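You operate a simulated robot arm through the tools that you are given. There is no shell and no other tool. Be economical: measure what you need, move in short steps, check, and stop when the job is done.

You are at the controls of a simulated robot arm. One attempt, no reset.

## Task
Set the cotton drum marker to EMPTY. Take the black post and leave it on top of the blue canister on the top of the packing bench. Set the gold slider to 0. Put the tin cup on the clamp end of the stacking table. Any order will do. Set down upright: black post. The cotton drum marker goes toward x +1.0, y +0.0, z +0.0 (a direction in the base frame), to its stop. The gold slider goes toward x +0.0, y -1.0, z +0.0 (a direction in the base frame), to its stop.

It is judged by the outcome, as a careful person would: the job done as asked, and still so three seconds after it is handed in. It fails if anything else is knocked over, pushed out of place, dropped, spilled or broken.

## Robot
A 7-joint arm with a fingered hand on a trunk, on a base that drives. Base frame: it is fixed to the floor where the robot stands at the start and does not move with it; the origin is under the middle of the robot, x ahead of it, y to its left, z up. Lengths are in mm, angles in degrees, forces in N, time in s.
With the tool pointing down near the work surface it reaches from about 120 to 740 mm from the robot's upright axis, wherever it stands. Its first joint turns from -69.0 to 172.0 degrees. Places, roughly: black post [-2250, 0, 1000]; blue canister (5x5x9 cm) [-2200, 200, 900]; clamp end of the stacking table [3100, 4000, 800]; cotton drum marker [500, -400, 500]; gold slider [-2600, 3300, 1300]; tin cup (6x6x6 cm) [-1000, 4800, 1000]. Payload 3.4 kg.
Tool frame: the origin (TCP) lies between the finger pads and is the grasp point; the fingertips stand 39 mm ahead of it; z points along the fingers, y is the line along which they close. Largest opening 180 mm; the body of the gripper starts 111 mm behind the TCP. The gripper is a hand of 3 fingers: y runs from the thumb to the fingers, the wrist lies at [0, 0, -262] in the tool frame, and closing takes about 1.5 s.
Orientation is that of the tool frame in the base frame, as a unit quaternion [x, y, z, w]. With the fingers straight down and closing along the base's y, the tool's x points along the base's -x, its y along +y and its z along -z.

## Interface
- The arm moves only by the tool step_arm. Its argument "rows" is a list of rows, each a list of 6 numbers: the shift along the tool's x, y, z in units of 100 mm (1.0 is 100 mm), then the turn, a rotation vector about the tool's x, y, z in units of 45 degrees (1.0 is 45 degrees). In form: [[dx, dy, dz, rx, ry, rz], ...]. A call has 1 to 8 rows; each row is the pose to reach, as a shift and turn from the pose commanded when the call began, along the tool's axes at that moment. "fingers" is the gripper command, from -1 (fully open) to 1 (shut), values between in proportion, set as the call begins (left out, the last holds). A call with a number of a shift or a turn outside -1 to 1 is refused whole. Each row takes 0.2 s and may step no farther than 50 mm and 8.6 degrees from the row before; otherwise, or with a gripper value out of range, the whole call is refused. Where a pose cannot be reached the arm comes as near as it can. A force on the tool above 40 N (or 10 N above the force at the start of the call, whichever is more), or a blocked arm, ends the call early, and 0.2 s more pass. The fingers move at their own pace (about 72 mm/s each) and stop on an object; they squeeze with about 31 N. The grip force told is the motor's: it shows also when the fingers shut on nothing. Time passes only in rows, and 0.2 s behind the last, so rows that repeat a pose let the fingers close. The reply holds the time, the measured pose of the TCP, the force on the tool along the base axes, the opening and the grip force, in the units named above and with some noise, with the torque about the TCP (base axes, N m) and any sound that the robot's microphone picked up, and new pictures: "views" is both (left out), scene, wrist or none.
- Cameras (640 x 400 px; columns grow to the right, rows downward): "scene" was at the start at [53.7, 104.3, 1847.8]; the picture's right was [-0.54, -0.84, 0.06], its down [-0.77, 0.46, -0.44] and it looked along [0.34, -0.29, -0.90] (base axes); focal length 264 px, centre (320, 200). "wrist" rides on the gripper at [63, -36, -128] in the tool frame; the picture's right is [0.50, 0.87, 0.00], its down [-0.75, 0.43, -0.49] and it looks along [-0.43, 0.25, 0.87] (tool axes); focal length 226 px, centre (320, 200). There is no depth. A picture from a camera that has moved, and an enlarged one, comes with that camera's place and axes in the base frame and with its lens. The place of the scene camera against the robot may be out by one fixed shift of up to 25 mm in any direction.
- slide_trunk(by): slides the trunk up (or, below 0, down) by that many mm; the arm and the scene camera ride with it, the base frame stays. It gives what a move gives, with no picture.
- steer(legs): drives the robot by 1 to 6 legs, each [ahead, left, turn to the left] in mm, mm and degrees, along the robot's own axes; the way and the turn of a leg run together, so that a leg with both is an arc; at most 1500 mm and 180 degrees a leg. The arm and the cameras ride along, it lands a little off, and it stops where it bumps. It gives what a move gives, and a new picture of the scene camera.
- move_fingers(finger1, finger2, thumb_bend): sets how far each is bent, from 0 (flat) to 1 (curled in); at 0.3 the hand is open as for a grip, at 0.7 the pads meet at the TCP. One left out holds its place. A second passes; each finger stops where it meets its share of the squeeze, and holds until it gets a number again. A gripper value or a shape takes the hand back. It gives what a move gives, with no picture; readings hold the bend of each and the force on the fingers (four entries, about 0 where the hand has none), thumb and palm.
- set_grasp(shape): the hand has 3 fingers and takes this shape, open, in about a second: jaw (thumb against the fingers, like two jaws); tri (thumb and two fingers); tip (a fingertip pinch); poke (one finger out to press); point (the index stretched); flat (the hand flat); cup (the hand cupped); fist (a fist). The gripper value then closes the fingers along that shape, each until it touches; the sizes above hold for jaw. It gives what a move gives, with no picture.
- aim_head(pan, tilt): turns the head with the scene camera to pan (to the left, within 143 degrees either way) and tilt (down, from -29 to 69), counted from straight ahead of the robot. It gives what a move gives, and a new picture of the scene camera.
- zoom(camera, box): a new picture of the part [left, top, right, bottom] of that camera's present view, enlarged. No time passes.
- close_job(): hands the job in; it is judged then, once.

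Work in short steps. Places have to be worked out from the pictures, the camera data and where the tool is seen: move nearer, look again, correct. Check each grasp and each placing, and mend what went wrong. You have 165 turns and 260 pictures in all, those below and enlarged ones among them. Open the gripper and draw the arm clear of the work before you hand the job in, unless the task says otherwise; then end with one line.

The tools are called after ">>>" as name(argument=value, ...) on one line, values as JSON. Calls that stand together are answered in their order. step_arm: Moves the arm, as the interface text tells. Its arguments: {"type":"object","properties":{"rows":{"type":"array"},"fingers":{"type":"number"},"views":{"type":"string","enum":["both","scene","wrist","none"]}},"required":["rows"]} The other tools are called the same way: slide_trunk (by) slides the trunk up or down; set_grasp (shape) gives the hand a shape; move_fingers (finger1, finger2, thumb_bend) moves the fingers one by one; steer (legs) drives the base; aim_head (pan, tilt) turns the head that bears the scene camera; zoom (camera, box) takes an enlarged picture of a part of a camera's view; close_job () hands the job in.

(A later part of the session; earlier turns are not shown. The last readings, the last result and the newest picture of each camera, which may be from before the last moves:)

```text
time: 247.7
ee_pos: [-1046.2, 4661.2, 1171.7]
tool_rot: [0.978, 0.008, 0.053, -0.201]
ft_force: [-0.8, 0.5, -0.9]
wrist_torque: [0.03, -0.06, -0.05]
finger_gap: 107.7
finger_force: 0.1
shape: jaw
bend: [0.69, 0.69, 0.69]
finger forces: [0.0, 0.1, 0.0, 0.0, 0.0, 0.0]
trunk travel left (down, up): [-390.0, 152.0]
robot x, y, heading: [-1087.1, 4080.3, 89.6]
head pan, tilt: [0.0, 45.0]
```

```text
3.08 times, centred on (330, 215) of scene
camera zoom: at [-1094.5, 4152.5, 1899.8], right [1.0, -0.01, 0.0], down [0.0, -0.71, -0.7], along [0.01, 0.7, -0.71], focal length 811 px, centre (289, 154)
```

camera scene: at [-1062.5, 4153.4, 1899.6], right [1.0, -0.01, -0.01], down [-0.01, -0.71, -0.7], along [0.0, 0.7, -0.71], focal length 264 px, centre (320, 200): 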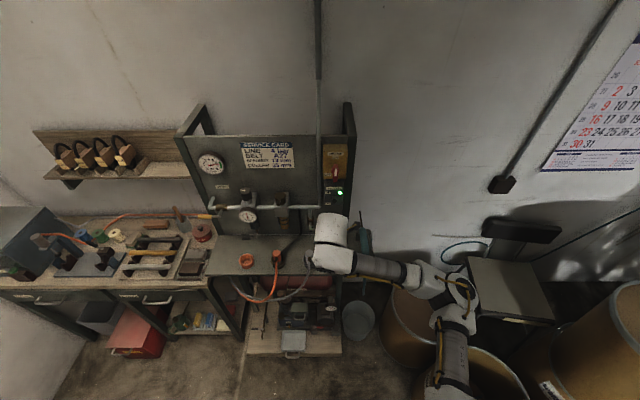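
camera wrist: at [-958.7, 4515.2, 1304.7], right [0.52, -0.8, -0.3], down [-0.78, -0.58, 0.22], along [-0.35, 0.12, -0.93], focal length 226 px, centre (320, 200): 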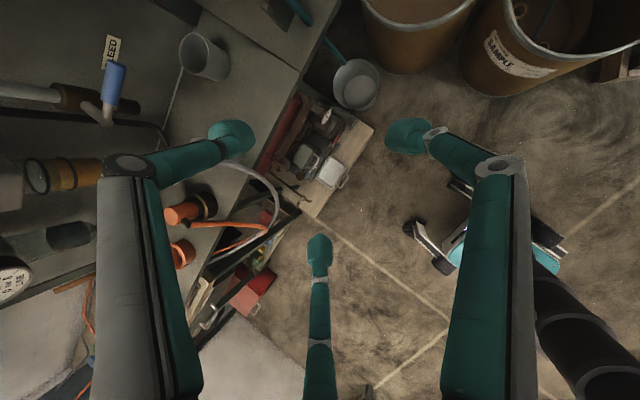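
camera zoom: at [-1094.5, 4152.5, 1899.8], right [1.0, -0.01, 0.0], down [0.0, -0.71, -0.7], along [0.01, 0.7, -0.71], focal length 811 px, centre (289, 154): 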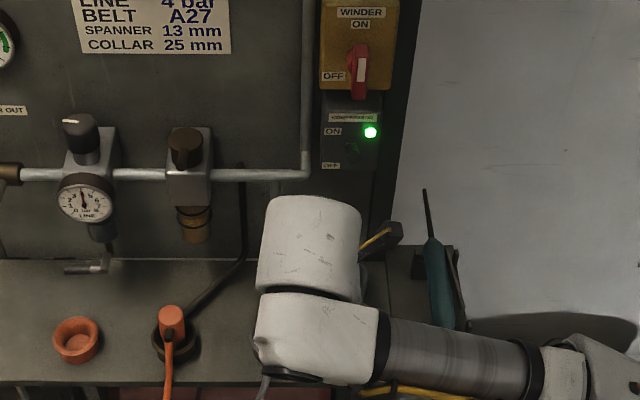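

The robot is still swaying laterally; I wait and check stability.

>>> step_arm(rows=[[0, 0, 0, 0, 0, 0], [0, 0, 0, 0, 0, 0], [0, 0, 0, 0, 0, 0], [0, 0, 0, 0, 0, 0], [0, 0, 0, 0, 0, 0], [0, 0, 0, 0, 0, 0], [0, 0, 0, 0, 0, 0], [0, 0, 0, 0, 0, 0]], views="none")

>>> step_arm(rows=[[0, 0, 0, 0, 0, 0], [0, 0, 0, 0, 0, 0], [0, 0, 0, 0, 0, 0], [0, 0, 0, 0, 0, 0]], views="none")

>>> zoom(camera="wrist", box=[120, 0, 400, 200])

>>> aim_head(pan=-35, tilt=55)

```text
time: 249.5
ee_pos: [-1042.5, 4661.8, 1170.4]
tool_rot: [0.978, 0.007, 0.052, -0.201]
ft_force: [-2.3, -0.7, -0.6]
wrist_torque: [0.02, -0.08, -0.04]
finger_gap: 107.9
finger_force: 0.0
shape: jaw
bend: [0.69, 0.69, 0.69]
finger forces: [0.0, 0.0, 0.1, 0.0, 0.0, 0.0]
trunk travel left (down, up): [-390.0, 152.0]
robot x, y, heading: [-1083.1, 4084.6, 89.7]
head pan, tilt: [0.0, 45.0]
```

```text
time: 250.5
ee_pos: [-1028.8, 4661.1, 1170.8]
tool_rot: [0.978, 0.006, 0.047, -0.201]
ft_force: [-0.1, -0.4, -0.1]
wrist_torque: [-0.02, -0.02, 0.01]
finger_gap: 107.6
finger_force: 0.2
shape: jaw
bend: [0.69, 0.69, 0.69]
finger forces: [0.0, 0.0, 0.1, 0.0, 0.0, 0.0]
trunk travel left (down, up): [-390.0, 152.0]
robot x, y, heading: [-1081.0, 4082.4, 89.5]
head pan, tilt: [0.0, 45.0]
```

```text
2.00 times, centred on (260, 100) of wrist
camera zoom: at [-977.8, 4643.2, 1306.4], right [0.52, -0.8, -0.29], down [-0.78, -0.59, 0.21], along [-0.34, 0.12, -0.93], focal length 452 px, centre (440, 400)
```

zoom: 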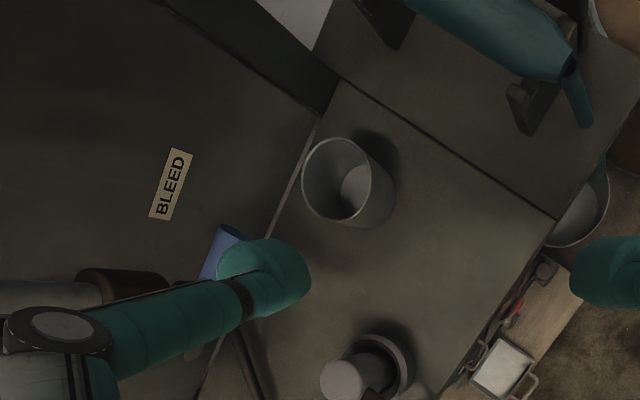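

```text
time: 251.5
ee_pos: [-1015.4, 4660.9, 1170.5]
tool_rot: [0.979, 0.003, 0.042, -0.2]
ft_force: [0.7, 0.6, 0.6]
wrist_torque: [-0.03, 0.04, 0.0]
finger_gap: 107.9
finger_force: 0.0
shape: jaw
bend: [0.69, 0.69, 0.69]
finger forces: [0.1, 0.0, 0.1, 0.0, 0.1, 0.0]
trunk travel left (down, up): [-390.0, 152.0]
robot x, y, heading: [-1080.3, 4081.7, 89.6]
head pan, tilt: [-35.0, 55.0]
camera scene: at [-1024.8, 4129.5, 1886.1], right [0.81, -0.58, 0.0], down [-0.48, -0.67, -0.57], along [0.33, 0.47, -0.82], focal length 264 px, centre (320, 200)
```

scene: 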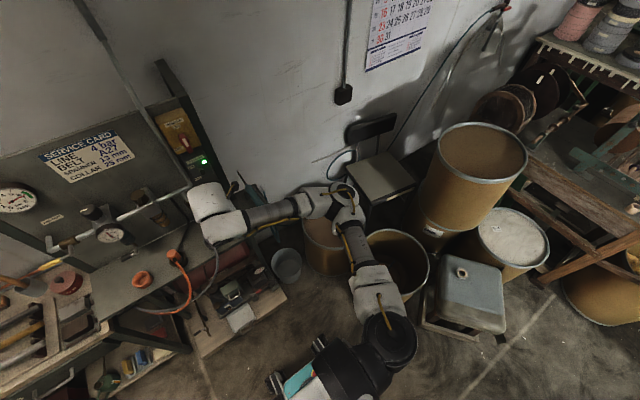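

Three views agree: cup centre (-1004,4830), base z≈945, rim 1004; a blue valve handle at (-1045,4802,1105) and switch boxes above must be avoided. I lean the hand a little to +x, narrow to ~96, and lower to TCP z≈1042 before going in.

>>> step_arm(rows=[[0, 0, 0, 0, -0.11, 0.05], [0, 0, 0, 0, -0.22, 0.1], [0, 0, 0, 0, -0.336, 0.155], [0, 0, 0, 0, -0.336, 0.155]], fingers=-0.07, views="none")

>>> slide_trunk(by=-128)

>>> step_arm(rows=[[0, 0, 0, 0, 0, 0], [0, 0, 0, 0, 0, 0], [0, 0, 0, 0, 0, 0], [0, 0, 0, 0, 0, 0], [0, 0, 0, 0, 0, 0], [0, 0, 0, 0, 0, 0], [0, 0, 0, 0, 0, 0], [0, 0, 0, 0, 0, 0]], views="wrist")

```text
time: 252.5
ee_pos: [-1020.0, 4660.4, 1169.7]
tool_rot: [0.975, -0.029, -0.097, -0.2]
ft_force: [-0.1, 0.5, 0.0]
wrist_torque: [-0.02, 0.01, 0.01]
finger_gap: 96.7
finger_force: 0.1
shape: jaw
bend: [0.7, 0.7, 0.71]
finger forces: [0.1, 0.0, 0.0, 0.0, 0.0, 0.0]
trunk travel left (down, up): [-390.0, 152.0]
robot x, y, heading: [-1084.0, 4081.3, 89.5]
head pan, tilt: [-35.0, 55.0]
```

```text
time: 254.1
ee_pos: [-1021.3, 4660.8, 1043.8]
tool_rot: [0.974, -0.029, -0.097, -0.201]
ft_force: [-0.1, -0.6, 0.2]
wrist_torque: [0.01, -0.01, -0.03]
finger_gap: 97.1
finger_force: 0.0
shape: jaw
bend: [0.7, 0.7, 0.71]
finger forces: [0.1, 0.1, 0.0, 0.0, 0.0, 0.0]
trunk travel left (down, up): [-262.0, 280.0]
robot x, y, heading: [-1079.7, 4080.6, 89.6]
head pan, tilt: [-35.0, 55.0]
```

```text
time: 255.9
ee_pos: [-1026.6, 4661.1, 1043.1]
tool_rot: [0.975, -0.029, -0.096, -0.2]
ft_force: [-0.6, 0.1, -0.2]
wrist_torque: [0.02, -0.02, -0.03]
finger_gap: 96.8
finger_force: 0.0
shape: jaw
bend: [0.7, 0.7, 0.71]
finger forces: [0.0, 0.0, 0.0, 0.0, 0.1, 0.0]
trunk travel left (down, up): [-262.0, 280.0]
robot x, y, heading: [-1087.3, 4082.9, 89.7]
head pan, tilt: [-35.0, 55.0]
camera wrist: at [-938.1, 4642.1, 1158.0], right [0.41, -0.8, -0.43], down [-0.69, -0.58, 0.42], along [-0.59, 0.13, -0.8], focal length 226 px, centre (320, 200)
```

wrist: 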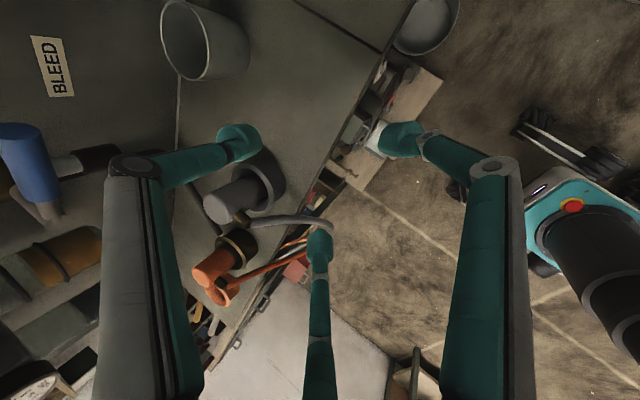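

Cup re-measured at (-1001,4827). I shift the hand +28 in x first, then drive 152 straight in and settle.

>>> step_arm(rows=[[0.27, -0.027, -0.05, 0, 0, 0], [0.27, -0.027, -0.05, 0, 0, 0]], views="none")

>>> steer(legs=[[120, 0, 0]])

>>> step_arm(rows=[[0, 0, 0, 0, 0, 0], [0, 0, 0, 0, 0, 0], [0, 0, 0, 0, 0, 0], [0, 0, 0, 0, 0, 0], [0, 0, 0, 0, 0, 0], [0, 0, 0, 0, 0, 0], [0, 0, 0, 0, 0, 0], [0, 0, 0, 0, 0, 0]], views="wrist")

```text
time: 256.5
ee_pos: [-997.6, 4660.9, 1042.1]
tool_rot: [0.975, -0.028, -0.095, -0.2]
ft_force: [0.6, 0.4, -0.2]
wrist_torque: [-0.01, 0.02, 0.02]
finger_gap: 97.0
finger_force: 0.1
shape: jaw
bend: [0.7, 0.7, 0.71]
finger forces: [0.0, 0.0, 0.1, 0.0, 0.1, 0.1]
trunk travel left (down, up): [-262.0, 280.0]
robot x, y, heading: [-1079.8, 4079.2, 89.6]
head pan, tilt: [-35.0, 55.0]
```

```text
time: 257.7
ee_pos: [-997.6, 4782.2, 1041.2]
tool_rot: [0.975, -0.028, -0.095, -0.2]
ft_force: [0.2, 0.3, -0.7]
wrist_torque: [-0.03, 0.0, 0.01]
finger_gap: 96.8
finger_force: 0.0
shape: jaw
bend: [0.7, 0.7, 0.71]
finger forces: [0.1, 0.0, 0.0, 0.0, 0.1, 0.0]
trunk travel left (down, up): [-262.0, 280.0]
robot x, y, heading: [-1082.0, 4201.1, 89.4]
head pan, tilt: [-35.0, 55.0]
camera scene: at [-1034.7, 4332.3, 1757.3], right [0.81, -0.58, 0.0], down [-0.48, -0.67, -0.57], along [0.33, 0.46, -0.82], focal length 264 px, centre (320, 200)
```

scene: 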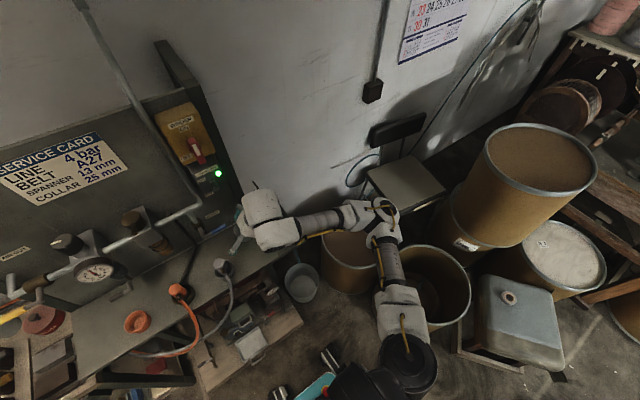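

```text
time: 259.5
ee_pos: [-999.3, 4779.5, 1043.5]
tool_rot: [0.975, -0.028, -0.094, -0.202]
ft_force: [-0.3, 0.8, -0.2]
wrist_torque: [-0.02, -0.02, 0.02]
finger_gap: 96.6
finger_force: 0.0
shape: jaw
bend: [0.7, 0.7, 0.71]
finger forces: [0.1, 0.0, 0.0, 0.1, 0.0, 0.0]
trunk travel left (down, up): [-262.0, 280.0]
robot x, y, heading: [-1078.7, 4203.8, 89.7]
head pan, tilt: [-35.0, 55.0]
camera wrist: at [-911.8, 4759.1, 1159.5], right [0.41, -0.8, -0.43], down [-0.69, -0.58, 0.42], along [-0.59, 0.13, -0.8], focal length 226 px, centre (320, 200)
```

wrist: 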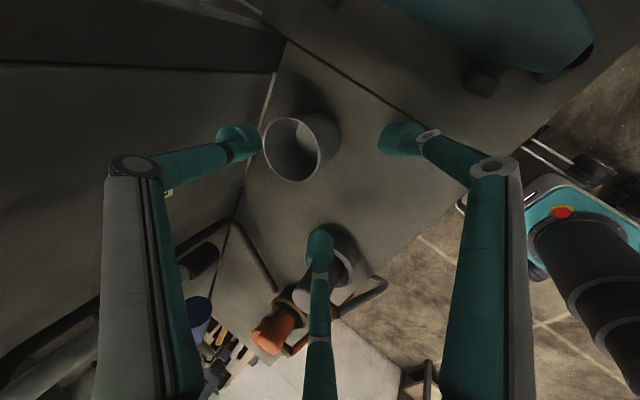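

Stable. Cup ≈(-1002,4825). I move 32 in over it and look before lowering.

>>> step_arm(rows=[[0.01, -0.15, 0.06, 0, 0, 0], [0.024, -0.297, 0.122, 0, 0, 0], [0.024, -0.297, 0.122, 0, 0, 0], [0.024, -0.297, 0.122, 0, 0, 0]], views="wrist")

```text
time: 260.5
ee_pos: [-997.0, 4810.9, 1044.9]
tool_rot: [0.975, -0.028, -0.093, -0.202]
ft_force: [-0.7, 0.5, 0.8]
wrist_torque: [-0.02, 0.0, -0.03]
finger_gap: 96.9
finger_force: 0.0
shape: jaw
bend: [0.7, 0.7, 0.71]
finger forces: [0.0, 0.1, 0.0, 0.0, 0.0, 0.1]
trunk travel left (down, up): [-262.0, 280.0]
robot x, y, heading: [-1080.9, 4199.3, 89.6]
head pan, tilt: [-35.0, 55.0]
camera wrist: at [-909.3, 4791.6, 1159.6], right [0.41, -0.8, -0.43], down [-0.69, -0.58, 0.42], along [-0.59, 0.13, -0.8], focal length 226 px, centre (320, 200)
```

wrist: 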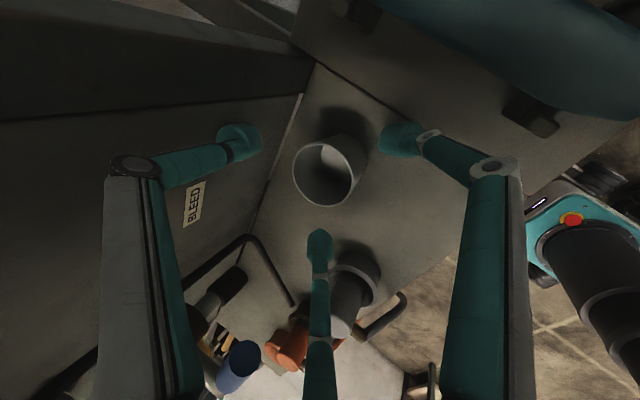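

The cup is centred among the fingertips. I lower 32 and look.

>>> slide_trunk(by=-32)

>>> step_arm(rows=[[0, 0, 0, 0, 0, 0], [0, 0, 0, 0, 0, 0]], views="wrist")

```text
time: 261.3
ee_pos: [-996.3, 4810.9, 1012.5]
tool_rot: [0.974, -0.029, -0.095, -0.202]
ft_force: [0.9, -1.1, 9.5]
wrist_torque: [-0.14, -0.36, 0.0]
finger_gap: 94.1
finger_force: 0.1
shape: jaw
bend: [0.72, 0.7, 0.71]
finger forces: [9.0, 0.1, 0.0, 0.0, 0.1, 0.0]
trunk travel left (down, up): [-230.0, 312.0]
robot x, y, heading: [-1085.3, 4204.4, 89.8]
head pan, tilt: [-35.0, 55.0]
```

```text
time: 261.9
ee_pos: [-996.8, 4810.0, 1012.8]
tool_rot: [0.974, -0.029, -0.094, -0.203]
ft_force: [2.3, -1.7, 10.0]
wrist_torque: [-0.15, -0.46, -0.03]
finger_gap: 94.0
finger_force: 0.0
shape: jaw
bend: [0.72, 0.7, 0.71]
finger forces: [10.0, 0.0, 0.1, 0.0, 0.1, 0.0]
trunk travel left (down, up): [-230.0, 312.0]
robot x, y, heading: [-1080.6, 4202.7, 89.4]
head pan, tilt: [-35.0, 55.0]
camera wrist: at [-908.9, 4790.4, 1128.5], right [0.41, -0.8, -0.43], down [-0.7, -0.58, 0.42], along [-0.59, 0.13, -0.8], focal length 226 px, centre (320, 200)
```

wrist: 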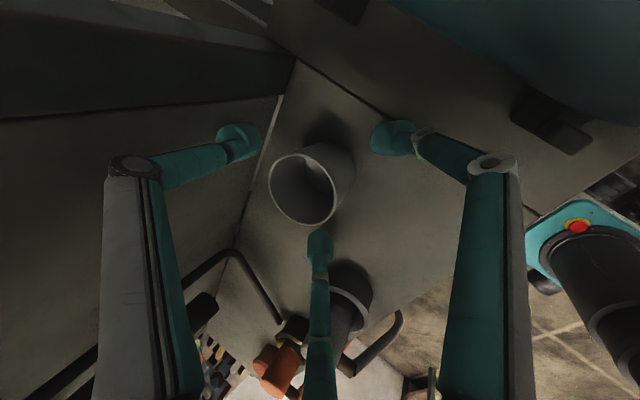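

The right finger touches the table; I raise 9 and close on the cup.

>>> slide_trunk(by=9)

>>> step_arm(rows=[[0, 0, 0, 0, 0, 0], [0, 0, 0, 0, 0, 0], [0, 0, 0, 0, 0, 0], [0, 0, 0, 0, 0, 0]], fingers=0.5, views="wrist")

```text
time: 262.5
ee_pos: [-997.0, 4810.6, 1020.1]
tool_rot: [0.975, -0.027, -0.094, -0.201]
ft_force: [0.6, 0.5, -0.5]
wrist_torque: [-0.01, 0.01, -0.01]
finger_gap: 96.3
finger_force: 0.0
shape: jaw
bend: [0.7, 0.7, 0.71]
finger forces: [0.0, 0.0, 0.0, 0.0, 0.1, 0.0]
trunk travel left (down, up): [-239.0, 303.0]
robot x, y, heading: [-1084.9, 4201.6, 89.5]
head pan, tilt: [-35.0, 55.0]
```

```text
time: 263.5
ee_pos: [-996.8, 4810.4, 1021.1]
tool_rot: [0.975, -0.028, -0.093, -0.202]
ft_force: [-0.5, 0.6, 0.4]
wrist_torque: [-0.02, -0.02, 0.02]
finger_gap: 43.1
finger_force: 31.1
shape: jaw
bend: [0.72, 0.72, 0.75]
finger forces: [27.1, 29.1, 0.0, 0.0, 24.6, 0.1]
trunk travel left (down, up): [-239.0, 303.0]
robot x, y, heading: [-1080.6, 4199.4, 89.3]
head pan, tilt: [-35.0, 55.0]
camera wrist: at [-908.9, 4791.1, 1136.7], right [0.41, -0.8, -0.43], down [-0.69, -0.58, 0.42], along [-0.59, 0.13, -0.8], focal length 226 px, centre (320, 200)
```

wrist: 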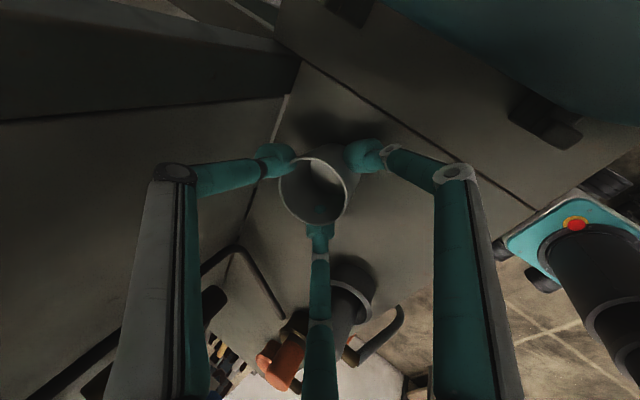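

Cup gripped by all three fingers (25–29 N). I lift 25, check, then back straight out.

>>> slide_trunk(by=25)

>>> steer(legs=[[-250, 0, 0]])

>>> step_arm(rows=[[0, 0, 0, 0, 0, 0], [0, 0, 0, 0, 0, 0]], views="wrist")

```text
time: 264.2
ee_pos: [-997.5, 4812.5, 1046.1]
tool_rot: [0.975, -0.027, -0.093, -0.201]
ft_force: [0.3, -0.6, -1.3]
wrist_torque: [-0.01, -0.04, 0.0]
finger_gap: 43.1
finger_force: 31.3
shape: jaw
bend: [0.72, 0.72, 0.75]
finger forces: [27.0, 29.0, 0.0, 0.1, 24.7, 0.1]
trunk travel left (down, up): [-264.0, 278.0]
robot x, y, heading: [-1083.0, 4200.9, 89.5]
head pan, tilt: [-35.0, 55.0]
```

```text
time: 266.0
ee_pos: [-997.3, 4562.8, 1046.5]
tool_rot: [0.974, -0.029, -0.095, -0.202]
ft_force: [0.2, 0.4, 0.4]
wrist_torque: [0.03, 0.01, 0.0]
finger_gap: 43.2
finger_force: 30.8
shape: jaw
bend: [0.72, 0.72, 0.75]
finger forces: [26.9, 29.0, 0.1, 0.0, 24.5, 0.0]
trunk travel left (down, up): [-264.0, 278.0]
robot x, y, heading: [-1083.2, 3953.4, 89.8]
head pan, tilt: [-35.0, 55.0]
camera scene: at [-1034.3, 4080.6, 1759.4], right [0.81, -0.58, 0.0], down [-0.48, -0.67, -0.57], along [0.33, 0.46, -0.82], focal length 264 px, centre (320, 200)
```

scene: 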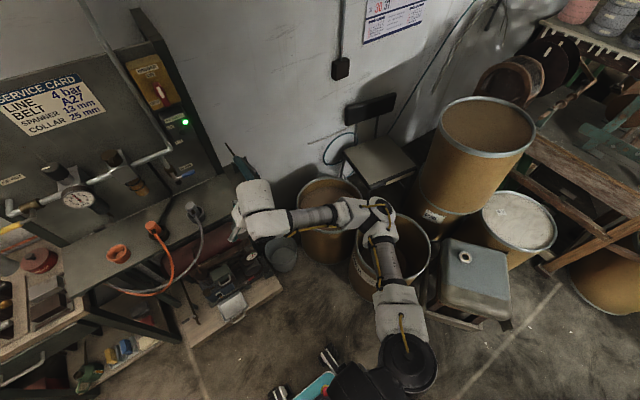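

```text
time: 266.6
ee_pos: [-1001.9, 4560.1, 1048.7]
tool_rot: [0.975, -0.027, -0.093, -0.202]
ft_force: [0.6, 0.2, -0.8]
wrist_torque: [0.01, 0.01, -0.02]
finger_gap: 43.0
finger_force: 30.7
shape: jaw
bend: [0.72, 0.72, 0.75]
finger forces: [27.0, 29.1, 0.1, 0.1, 24.6, 0.0]
trunk travel left (down, up): [-264.0, 278.0]
robot x, y, heading: [-1084.2, 3953.8, 89.5]
head pan, tilt: [-35.0, 55.0]
camera wrist: at [-913.9, 4540.7, 1163.7], right [0.41, -0.8, -0.43], down [-0.7, -0.58, 0.42], along [-0.59, 0.13, -0.8], focal length 226 px, centre (320, 200)
```

wrist: 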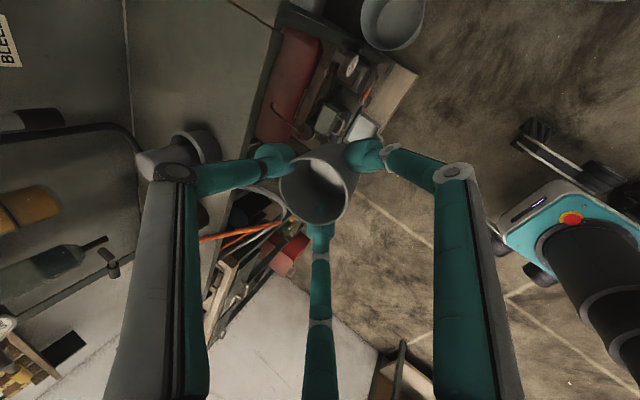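

Holding firmly. Now to the stacking table's clamp end near (3100,4000,800). I back away, turn to face +x and survey the route.

>>> steer(legs=[[-800, 0, 0], [0, 0, -90], [0, -600, 0]])

>>> aim_head(pan=15, tilt=18)

```text
time: 277.7
ee_pos: [-494.9, 2474.9, 1048.7]
tool_rot: [-0.668, 0.71, -0.081, 0.208]
ft_force: [-0.2, 0.6, 0.1]
wrist_torque: [-0.03, 0.03, -0.02]
finger_gap: 42.8
finger_force: 31.3
shape: jaw
bend: [0.72, 0.72, 0.75]
finger forces: [26.8, 28.9, 0.0, 0.0, 24.5, 0.0]
trunk travel left (down, up): [-264.0, 278.0]
robot x, y, heading: [-1096.8, 2555.0, -0.7]
head pan, tilt: [-35.0, 55.0]
camera scene: at [-970.3, 2508.0, 1759.6], right [-0.58, -0.81, 0.0], down [-0.67, 0.48, -0.57], along [0.46, -0.33, -0.82], focal length 264 px, centre (320, 200)
```

scene: 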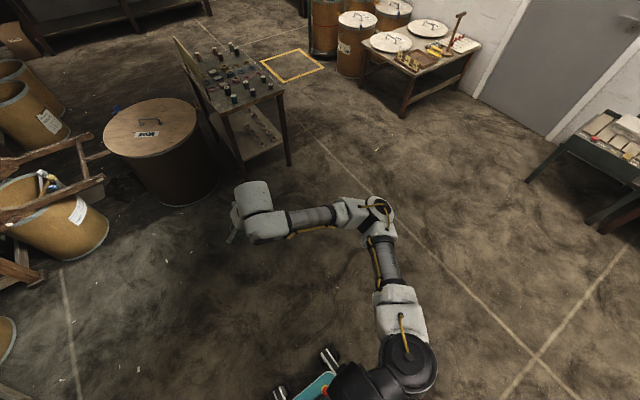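

```text
time: 278.9
ee_pos: [-496.7, 2472.5, 1050.7]
tool_rot: [-0.669, 0.709, -0.08, 0.209]
ft_force: [0.4, 0.1, 0.5]
wrist_torque: [0.02, 0.02, 0.0]
finger_gap: 42.8
finger_force: 31.3
shape: jaw
bend: [0.72, 0.72, 0.75]
finger forces: [27.0, 28.9, 0.1, 0.0, 24.5, 0.0]
trunk travel left (down, up): [-264.0, 278.0]
robot x, y, heading: [-1096.7, 2556.2, -0.5]
head pan, tilt: [15.0, 18.0]
camera scene: at [-938.4, 2565.5, 1814.8], right [0.25, -0.97, 0.0], down [-0.3, -0.07, -0.95], along [0.92, 0.24, -0.31], focal length 264 px, centre (320, 200)
```

scene: 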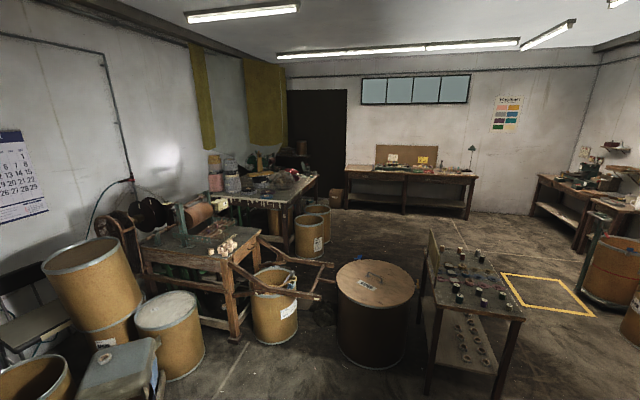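

The stacking table spans about x 1700–3100, y 3590–4280. I take the clear route along y≈1100 and stop at x≈1900 to look.

>>> steer(legs=[[0, -1450, 0], [1500, 0, 0], [1450, 0, 0]])

>>> aim_head(pan=70, tilt=22)

```text
time: 299.9
ee_pos: [2438.3, 1019.5, 1049.2]
tool_rot: [-0.675, 0.703, -0.079, 0.209]
ft_force: [0.2, 0.1, 0.3]
wrist_torque: [-0.01, 0.0, 0.02]
finger_gap: 42.5
finger_force: 30.9
shape: jaw
bend: [0.72, 0.72, 0.75]
finger forces: [26.9, 29.0, 0.0, 0.1, 24.4, 0.0]
trunk travel left (down, up): [-264.0, 278.0]
robot x, y, heading: [1832.8, 1088.2, 0.1]
head pan, tilt: [15.0, 18.0]
camera scene: at [1995.2, 1105.2, 1814.8], right [0.26, -0.96, 0.0], down [-0.3, -0.08, -0.95], along [0.92, 0.25, -0.31], focal length 264 px, centre (320, 200)
```

scene: 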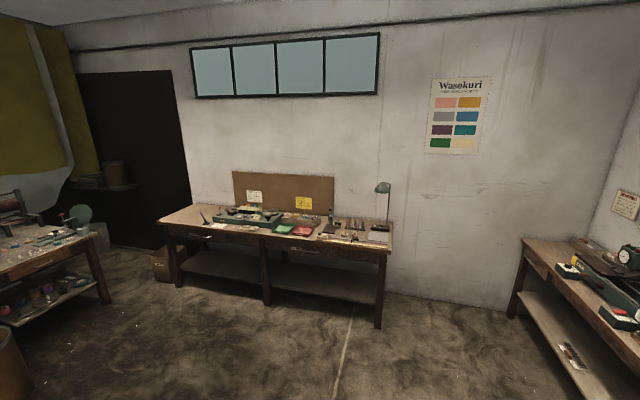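

```text
time: 301.2
ee_pos: [2434.1, 1022.8, 1052.3]
tool_rot: [-0.675, 0.703, -0.081, 0.21]
ft_force: [0.1, -0.2, -0.2]
wrist_torque: [-0.01, -0.03, 0.02]
finger_gap: 42.6
finger_force: 30.7
shape: jaw
bend: [0.72, 0.72, 0.75]
finger forces: [27.0, 29.0, 0.0, 0.0, 24.6, 0.1]
trunk travel left (down, up): [-264.0, 278.0]
robot x, y, heading: [1832.0, 1091.9, 0.4]
head pan, tilt: [70.0, 22.0]
camera scene: at [1936.3, 1168.1, 1808.8], right [0.94, -0.34, 0.0], down [-0.13, -0.35, -0.93], along [0.31, 0.87, -0.37], focal length 264 px, centre (320, 200)
```

scene: 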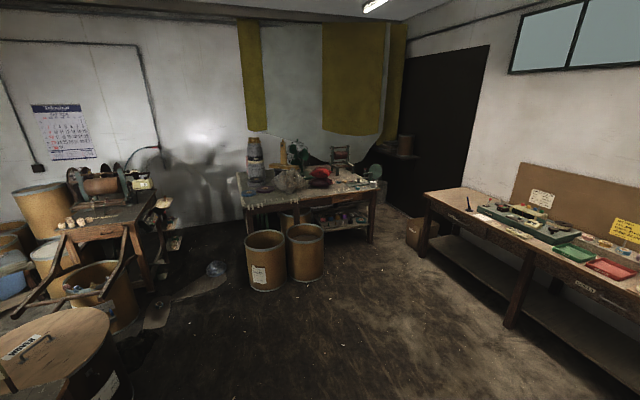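

>>> zoom(camera="scene", box=[225, 130, 405, 250])

```text
3.33 times, centred on (315, 190) of scene
camera zoom: at [1936.3, 1168.1, 1808.8], right [0.94, -0.34, 0.0], down [-0.13, -0.35, -0.93], along [0.31, 0.87, -0.37], focal length 879 px, centre (337, 233)
```

zoom: 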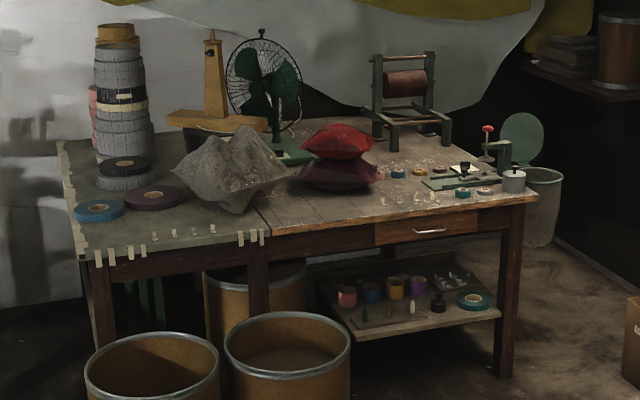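

The clamp stands on the right (+x) half of the table. I drive to in front of that half, keeping clear of the drums and far bench.

>>> steer(legs=[[850, 0, 0], [0, 0, 90], [1300, 0, 0], [0, -350, 0]])

>>> aim_head(pan=5, tilt=32)

```text
time: 317.6
ee_pos: [3097.9, 2993.2, 1051.5]
tool_rot: [0.974, -0.02, -0.091, -0.206]
ft_force: [0.1, 0.2, -0.4]
wrist_torque: [0.02, 0.01, 0.01]
finger_gap: 42.3
finger_force: 31.0
shape: jaw
bend: [0.72, 0.72, 0.75]
finger forces: [26.8, 28.8, 0.1, 0.1, 24.3, 0.1]
trunk travel left (down, up): [-264.0, 278.0]
robot x, y, heading: [3032.9, 2394.0, 90.4]
head pan, tilt: [70.0, 22.0]
camera scene: at [2943.8, 2493.5, 1808.5], right [0.34, 0.94, 0.0], down [0.35, -0.13, -0.93], along [-0.87, 0.31, -0.38], focal length 264 px, centre (320, 200)
```

scene: 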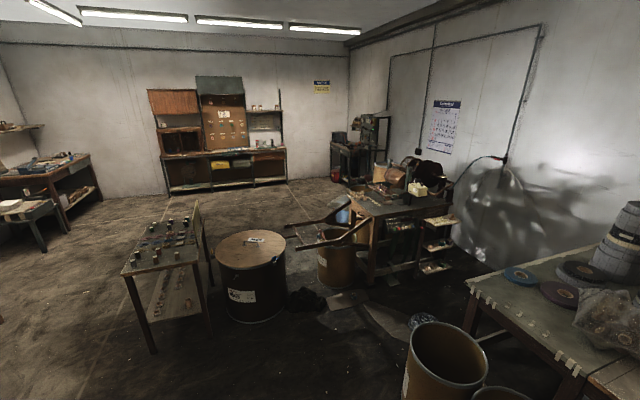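

```text
time: 318.9
ee_pos: [3095.6, 2992.5, 1053.6]
tool_rot: [0.974, -0.021, -0.091, -0.207]
ft_force: [0.3, -0.3, -0.5]
wrist_torque: [-0.02, -0.03, -0.01]
finger_gap: 42.2
finger_force: 31.0
shape: jaw
bend: [0.72, 0.72, 0.75]
finger forces: [27.0, 28.8, 0.0, 0.0, 24.4, 0.0]
trunk travel left (down, up): [-264.0, 278.0]
robot x, y, heading: [3026.5, 2390.1, 90.2]
head pan, tilt: [5.0, 32.0]
camera scene: at [3027.0, 2551.5, 1792.3], right [1.0, 0.09, 0.0], down [0.05, -0.53, -0.85], along [-0.08, 0.84, -0.53], focal length 264 px, centre (320, 200)
```

scene: 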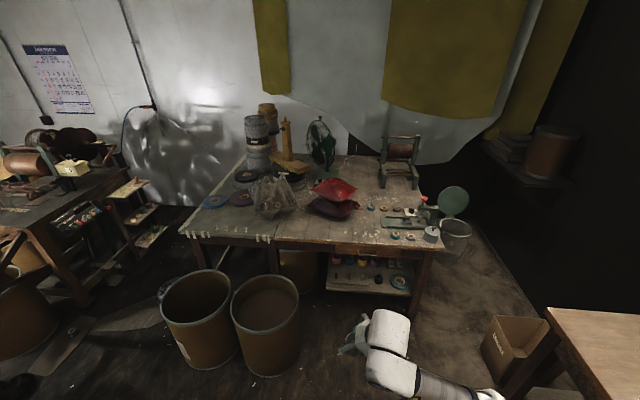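

>>> zoom(camera="scene", box=[300, 130, 480, 260])

```text
3.08 times, centred on (390, 195) of scene
camera zoom: at [3027.0, 2551.5, 1792.3], right [1.0, 0.09, 0.0], down [0.05, -0.53, -0.85], along [-0.08, 0.84, -0.53], focal length 811 px, centre (105, 215)
```

zoom: 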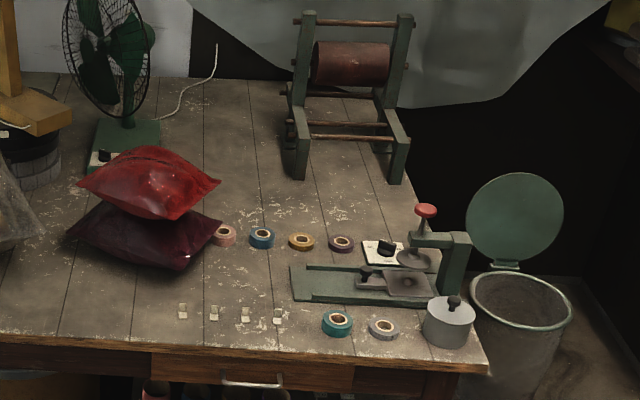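

The free wooden patch between the tape rolls and the small clips, beside the clamp press, is at about (3177,3916). I drive there with the cup held high, then settle and measure with the wrist camera.

>>> steer(legs=[[0, -85, 0], [860, 0, 0]])

>>> aim_head(pan=-5, tilt=55)

>>> step_arm(rows=[[0, 0, 0, 0, 0, 0], [0, 0, 0, 0, 0, 0], [0, 0, 0, 0, 0, 0], [0, 0, 0, 0, 0, 0], [0, 0, 0, 0, 0, 0], [0, 0, 0, 0, 0, 0]], views="wrist")

```text
time: 324.2
ee_pos: [3171.3, 3850.2, 1055.0]
tool_rot: [0.975, -0.021, -0.084, -0.206]
ft_force: [-0.5, -0.8, -1.7]
wrist_torque: [-0.01, -0.11, -0.06]
finger_gap: 41.9
finger_force: 31.1
shape: jaw
bend: [0.72, 0.72, 0.75]
finger forces: [26.8, 28.9, 0.1, 0.0, 24.4, 0.0]
trunk travel left (down, up): [-264.0, 278.0]
robot x, y, heading: [3112.9, 3252.0, 89.9]
head pan, tilt: [5.0, 32.0]
camera scene: at [3078.2, 3409.8, 1792.1], right [1.0, 0.08, 0.01], down [0.06, -0.53, -0.85], along [-0.06, 0.84, -0.53], focal length 264 px, centre (320, 200)
```

scene: 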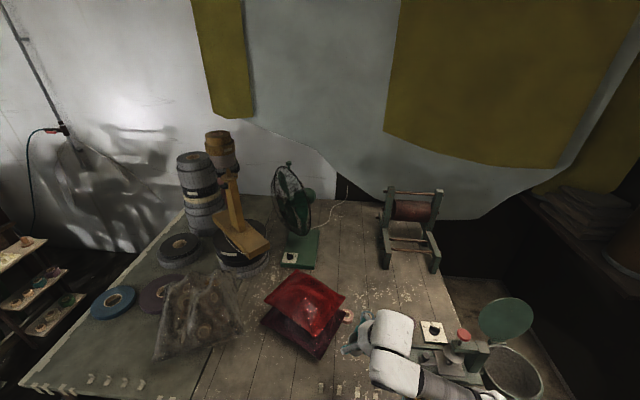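

```text
time: 325.0
ee_pos: [3188.3, 3847.5, 1053.9]
tool_rot: [0.974, -0.023, -0.091, -0.208]
ft_force: [0.2, 0.0, -0.8]
wrist_torque: [0.01, 0.01, 0.0]
finger_gap: 41.6
finger_force: 31.0
shape: jaw
bend: [0.72, 0.72, 0.75]
finger forces: [26.9, 28.9, 0.0, 0.0, 24.4, 0.0]
trunk travel left (down, up): [-264.0, 278.0]
robot x, y, heading: [3113.9, 3253.1, 89.5]
head pan, tilt: [-5.0, 55.0]
camera scene: at [3113.9, 3392.1, 1759.6], right [1.0, -0.09, 0.0], down [-0.07, -0.82, -0.57], along [0.05, 0.57, -0.82], focal length 264 px, centre (320, 200)
```

scene: 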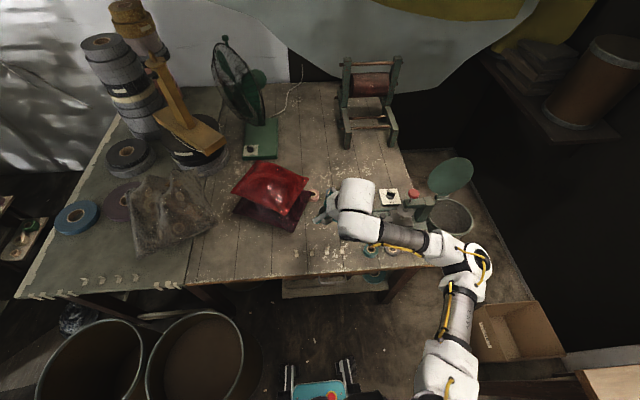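

```text
time: 326.4
ee_pos: [3170.3, 3847.2, 1055.9]
tool_rot: [0.974, -0.021, -0.086, -0.208]
ft_force: [-0.7, -0.3, -0.2]
wrist_torque: [0.0, -0.09, 0.01]
finger_gap: 41.9
finger_force: 31.2
shape: jaw
bend: [0.72, 0.72, 0.75]
finger forces: [26.9, 28.9, 0.1, 0.0, 24.3, 0.0]
trunk travel left (down, up): [-264.0, 278.0]
robot x, y, heading: [3108.3, 3248.9, 89.6]
head pan, tilt: [-5.0, 55.0]
camera wrist: at [3255.4, 3827.0, 1172.9], right [0.43, -0.79, -0.44], down [-0.7, -0.6, 0.4], along [-0.58, 0.13, -0.81], focal length 226 px, centre (320, 200)
```

wrist: 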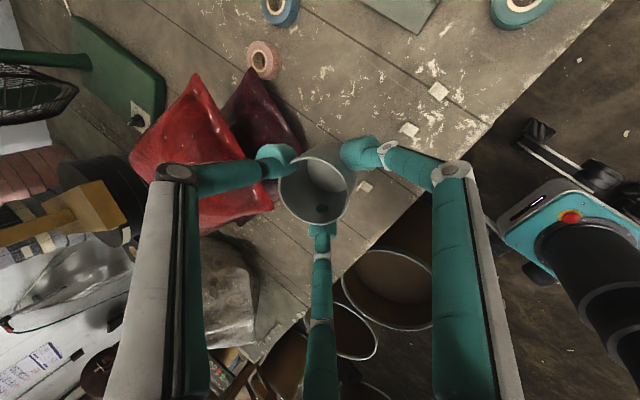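

Table z≈800; free patch x 3130–3290, y 3850–4070 beside the clamp press. I move in 77 more, settle, and lower toward it.

>>> steer(legs=[[77, 0, 0]])

>>> slide_trunk(by=-110)

>>> step_arm(rows=[[0, 0, 0, 0, 0, 0], [0, 0, 0, 0, 0, 0], [0, 0, 0, 0, 0, 0], [0, 0, 0, 0, 0, 0], [0, 0, 0, 0, 0, 0], [0, 0, 0, 0, 0, 0], [0, 0, 0, 0, 0, 0], [0, 0, 0, 0, 0, 0]], views="wrist")

```text
time: 327.5
ee_pos: [3190.4, 3924.2, 1053.5]
tool_rot: [0.974, -0.023, -0.092, -0.207]
ft_force: [0.5, 0.5, -1.6]
wrist_torque: [-0.01, -0.02, 0.0]
finger_gap: 41.5
finger_force: 31.2
shape: jaw
bend: [0.72, 0.72, 0.75]
finger forces: [26.9, 28.9, 0.1, 0.0, 24.5, 0.0]
trunk travel left (down, up): [-264.0, 278.0]
robot x, y, heading: [3113.3, 3330.1, 89.7]
head pan, tilt: [-5.0, 55.0]
camera scene: at [3123.4, 3470.5, 1759.4], right [1.0, -0.09, 0.0], down [-0.08, -0.82, -0.57], along [0.05, 0.57, -0.82], focal length 264 px, centre (320, 200)
```

scene: 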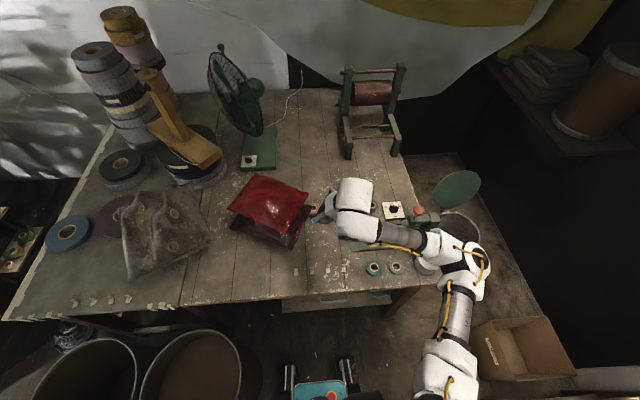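

```text
time: 328.9
ee_pos: [3184.2, 3921.1, 945.7]
tool_rot: [0.973, -0.022, -0.091, -0.21]
ft_force: [-0.7, 0.4, -0.6]
wrist_torque: [-0.01, -0.04, -0.01]
finger_gap: 41.7
finger_force: 30.9
shape: jaw
bend: [0.72, 0.72, 0.75]
finger forces: [27.0, 28.9, 0.1, 0.0, 24.4, 0.0]
trunk travel left (down, up): [-154.0, 388.0]
robot x, y, heading: [3115.8, 3330.5, 89.8]
head pan, tilt: [-5.0, 55.0]
```

```text
time: 330.7
ee_pos: [3190.0, 3921.7, 945.5]
tool_rot: [0.973, -0.023, -0.092, -0.209]
ft_force: [-0.4, 0.6, -1.1]
wrist_torque: [-0.01, 0.02, 0.0]
finger_gap: 41.6
finger_force: 31.1
shape: jaw
bend: [0.72, 0.72, 0.75]
finger forces: [27.0, 28.7, 0.0, 0.0, 24.4, 0.0]
trunk travel left (down, up): [-154.0, 388.0]
robot x, y, heading: [3114.0, 3329.0, 89.9]
head pan, tilt: [-5.0, 55.0]
camera wrist: at [3276.3, 3901.0, 1061.3], right [0.42, -0.79, -0.44], down [-0.69, -0.59, 0.41], along [-0.59, 0.14, -0.8], focal length 226 px, centre (320, 200)
```

wrist: 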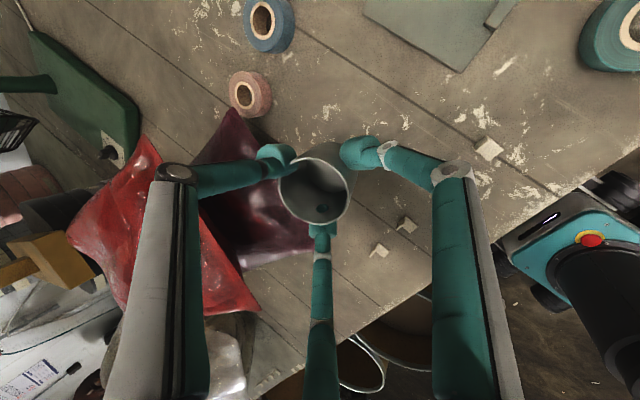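

Clear of the pillow and press by >50 mm all round. I lower 62 and check.

>>> slide_trunk(by=-60)

>>> step_arm(rows=[[0, 0, 0, 0, 0, 0], [0, 0, 0, 0, 0, 0], [0, 0, 0, 0, 0, 0], [0, 0, 0, 0, 0, 0]], views="wrist")

>>> zoom(camera="scene", box=[270, 140, 390, 230])

```text
time: 331.7
ee_pos: [3188.9, 3921.9, 886.8]
tool_rot: [0.973, -0.023, -0.092, -0.209]
ft_force: [-0.6, 1.2, -1.0]
wrist_torque: [-0.01, 0.0, 0.0]
finger_gap: 41.6
finger_force: 30.6
shape: jaw
bend: [0.72, 0.72, 0.75]
finger forces: [26.9, 28.8, 0.0, 0.0, 24.4, 0.0]
trunk travel left (down, up): [-94.0, 448.0]
robot x, y, heading: [3116.6, 3327.1, 89.7]
head pan, tilt: [-5.0, 55.0]
heard: snap
```

```text
time: 332.7
ee_pos: [3189.1, 3921.0, 884.8]
tool_rot: [0.973, -0.023, -0.093, -0.208]
ft_force: [-0.1, 0.3, -1.4]
wrist_torque: [0.0, -0.01, 0.0]
finger_gap: 41.6
finger_force: 31.0
shape: jaw
bend: [0.72, 0.72, 0.75]
finger forces: [26.9, 28.8, 0.0, 0.0, 24.4, 0.0]
trunk travel left (down, up): [-94.0, 448.0]
robot x, y, heading: [3113.2, 3329.0, 89.8]
head pan, tilt: [-5.0, 55.0]
camera wrist: at [3275.9, 3900.8, 1001.4], right [0.42, -0.79, -0.44], down [-0.69, -0.59, 0.41], along [-0.59, 0.14, -0.8], focal length 226 px, centre (320, 200)
```

wrist: 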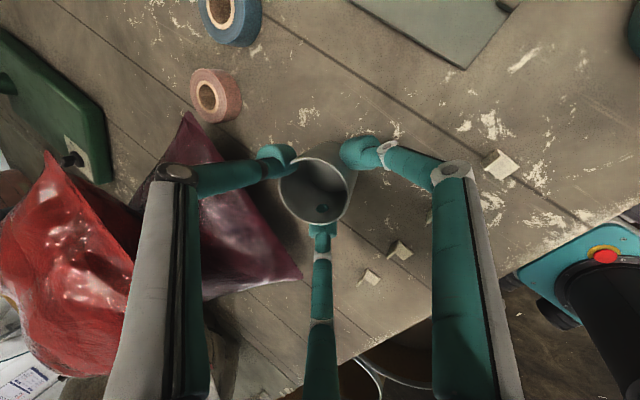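

```text
4.44 times, centred on (330, 185) of scene
camera zoom: at [3126.7, 3709.7, 1556.6], right [1.0, -0.09, 0.0], down [-0.08, -0.82, -0.57], along [0.05, 0.57, -0.82], focal length 1172 px, centre (276, 267)
```

zoom: 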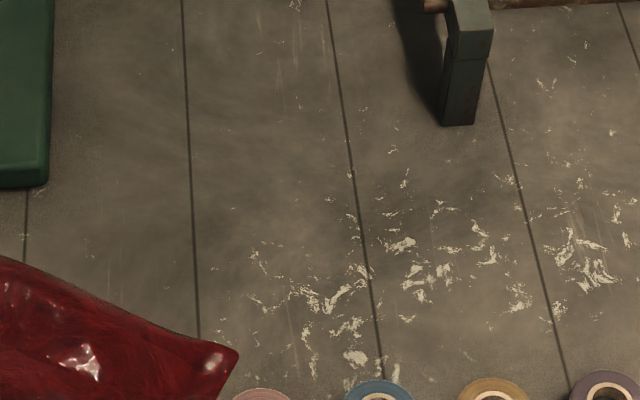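

A "snap" was heard. I look around before going on.

>>> aim_head(pan=-25, tilt=69)

>>> aim_head(pan=-90, tilt=60)

```text
time: 333.5
ee_pos: [3189.9, 3921.0, 885.8]
tool_rot: [0.973, -0.023, -0.093, -0.209]
ft_force: [-0.1, 0.2, -0.5]
wrist_torque: [0.0, 0.0, 0.0]
finger_gap: 41.4
finger_force: 31.3
shape: jaw
bend: [0.72, 0.72, 0.75]
finger forces: [27.0, 28.8, 0.1, 0.1, 24.3, 0.0]
trunk travel left (down, up): [-94.0, 448.0]
robot x, y, heading: [3119.1, 3329.1, 89.8]
head pan, tilt: [-25.0, 68.8]
camera scene: at [3144.1, 3688.5, 1541.2], right [0.91, -0.43, 0.0], down [-0.4, -0.85, -0.36], along [0.15, 0.32, -0.93], focal length 264 px, centre (320, 200)
```

scene: 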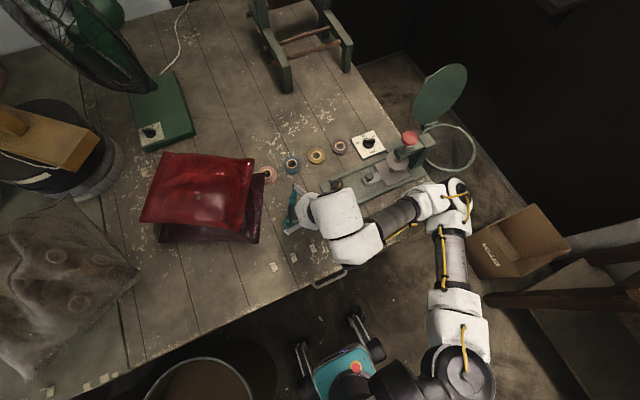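

```text
time: 334.9
ee_pos: [3189.5, 3920.7, 886.1]
tool_rot: [0.973, -0.023, -0.092, -0.21]
ft_force: [0.5, -0.4, -1.4]
wrist_torque: [0.0, 0.03, 0.0]
finger_gap: 41.7
finger_force: 31.3
shape: jaw
bend: [0.72, 0.72, 0.75]
finger forces: [26.8, 28.7, 0.0, 0.0, 24.4, 0.1]
trunk travel left (down, up): [-94.0, 448.0]
robot x, y, heading: [3114.6, 3331.6, 89.7]
head pan, tilt: [-90.0, 60.0]
camera scene: at [3187.1, 3637.8, 1550.6], right [0.0, -1.0, 0.01], down [-0.87, 0.0, -0.5], along [0.5, -0.01, -0.87], focal length 264 px, centre (320, 200)
```

scene: 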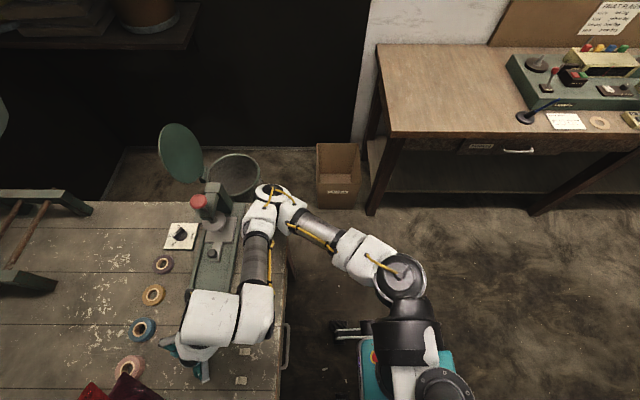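

The elbow is right over the small tin at the table corner; it may have touched it. I raise the trunk and inspect that corner.

>>> slide_trunk(by=120)

>>> aim_head(pan=-60, tilt=60)

>>> zoom(camera="scene", box=[180, 100, 420, 260])

```text
time: 336.4
ee_pos: [3189.7, 3922.0, 1003.9]
tool_rot: [0.974, -0.024, -0.092, -0.208]
ft_force: [-0.4, -0.3, -0.9]
wrist_torque: [0.0, 0.02, -0.02]
finger_gap: 41.5
finger_force: 31.3
shape: jaw
bend: [0.72, 0.72, 0.75]
finger forces: [26.9, 28.8, 0.0, 0.0, 24.3, 0.2]
trunk travel left (down, up): [-214.0, 328.0]
robot x, y, heading: [3115.8, 3328.7, 89.8]
head pan, tilt: [-90.0, 60.0]
```

```text
time: 337.3
ee_pos: [3189.3, 3921.5, 1006.5]
tool_rot: [0.973, -0.023, -0.092, -0.209]
ft_force: [0.6, 0.2, -0.9]
wrist_torque: [-0.02, -0.01, -0.01]
finger_gap: 41.4
finger_force: 31.2
shape: jaw
bend: [0.72, 0.72, 0.75]
finger forces: [26.9, 28.8, 0.1, 0.0, 24.2, 0.0]
trunk travel left (down, up): [-214.0, 328.0]
robot x, y, heading: [3115.6, 3330.1, 89.8]
head pan, tilt: [-60.0, 60.0]
camera scene: at [3179.0, 3486.9, 1700.0], right [0.5, -0.87, 0.0], down [-0.75, -0.43, -0.5], along [0.43, 0.24, -0.87], focal length 264 px, centre (320, 200)
```

scene: 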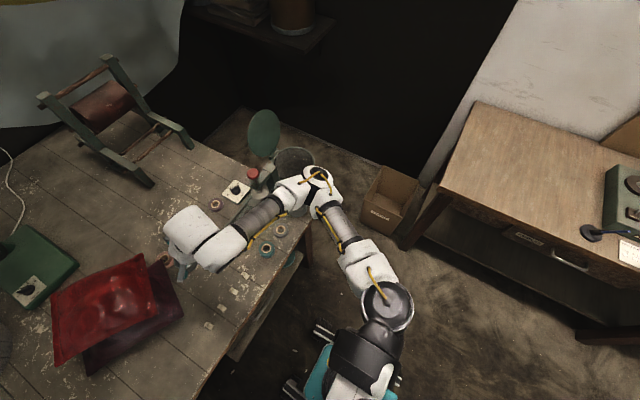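

```text
2.50 times, centred on (300, 180) of scene
camera zoom: at [3179.0, 3486.9, 1700.0], right [0.5, -0.87, 0.0], down [-0.75, -0.43, -0.5], along [0.43, 0.24, -0.87], focal length 659 px, centre (370, 250)
```

zoom: 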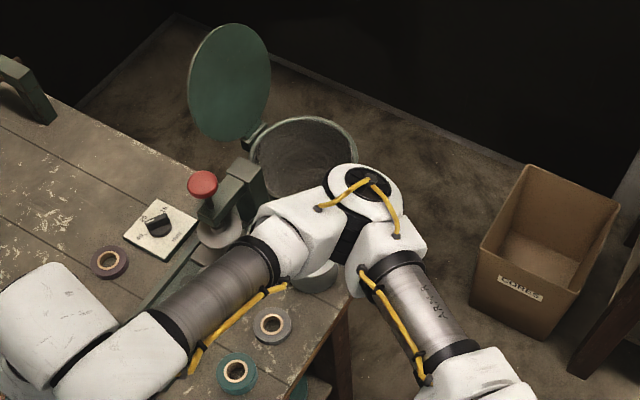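

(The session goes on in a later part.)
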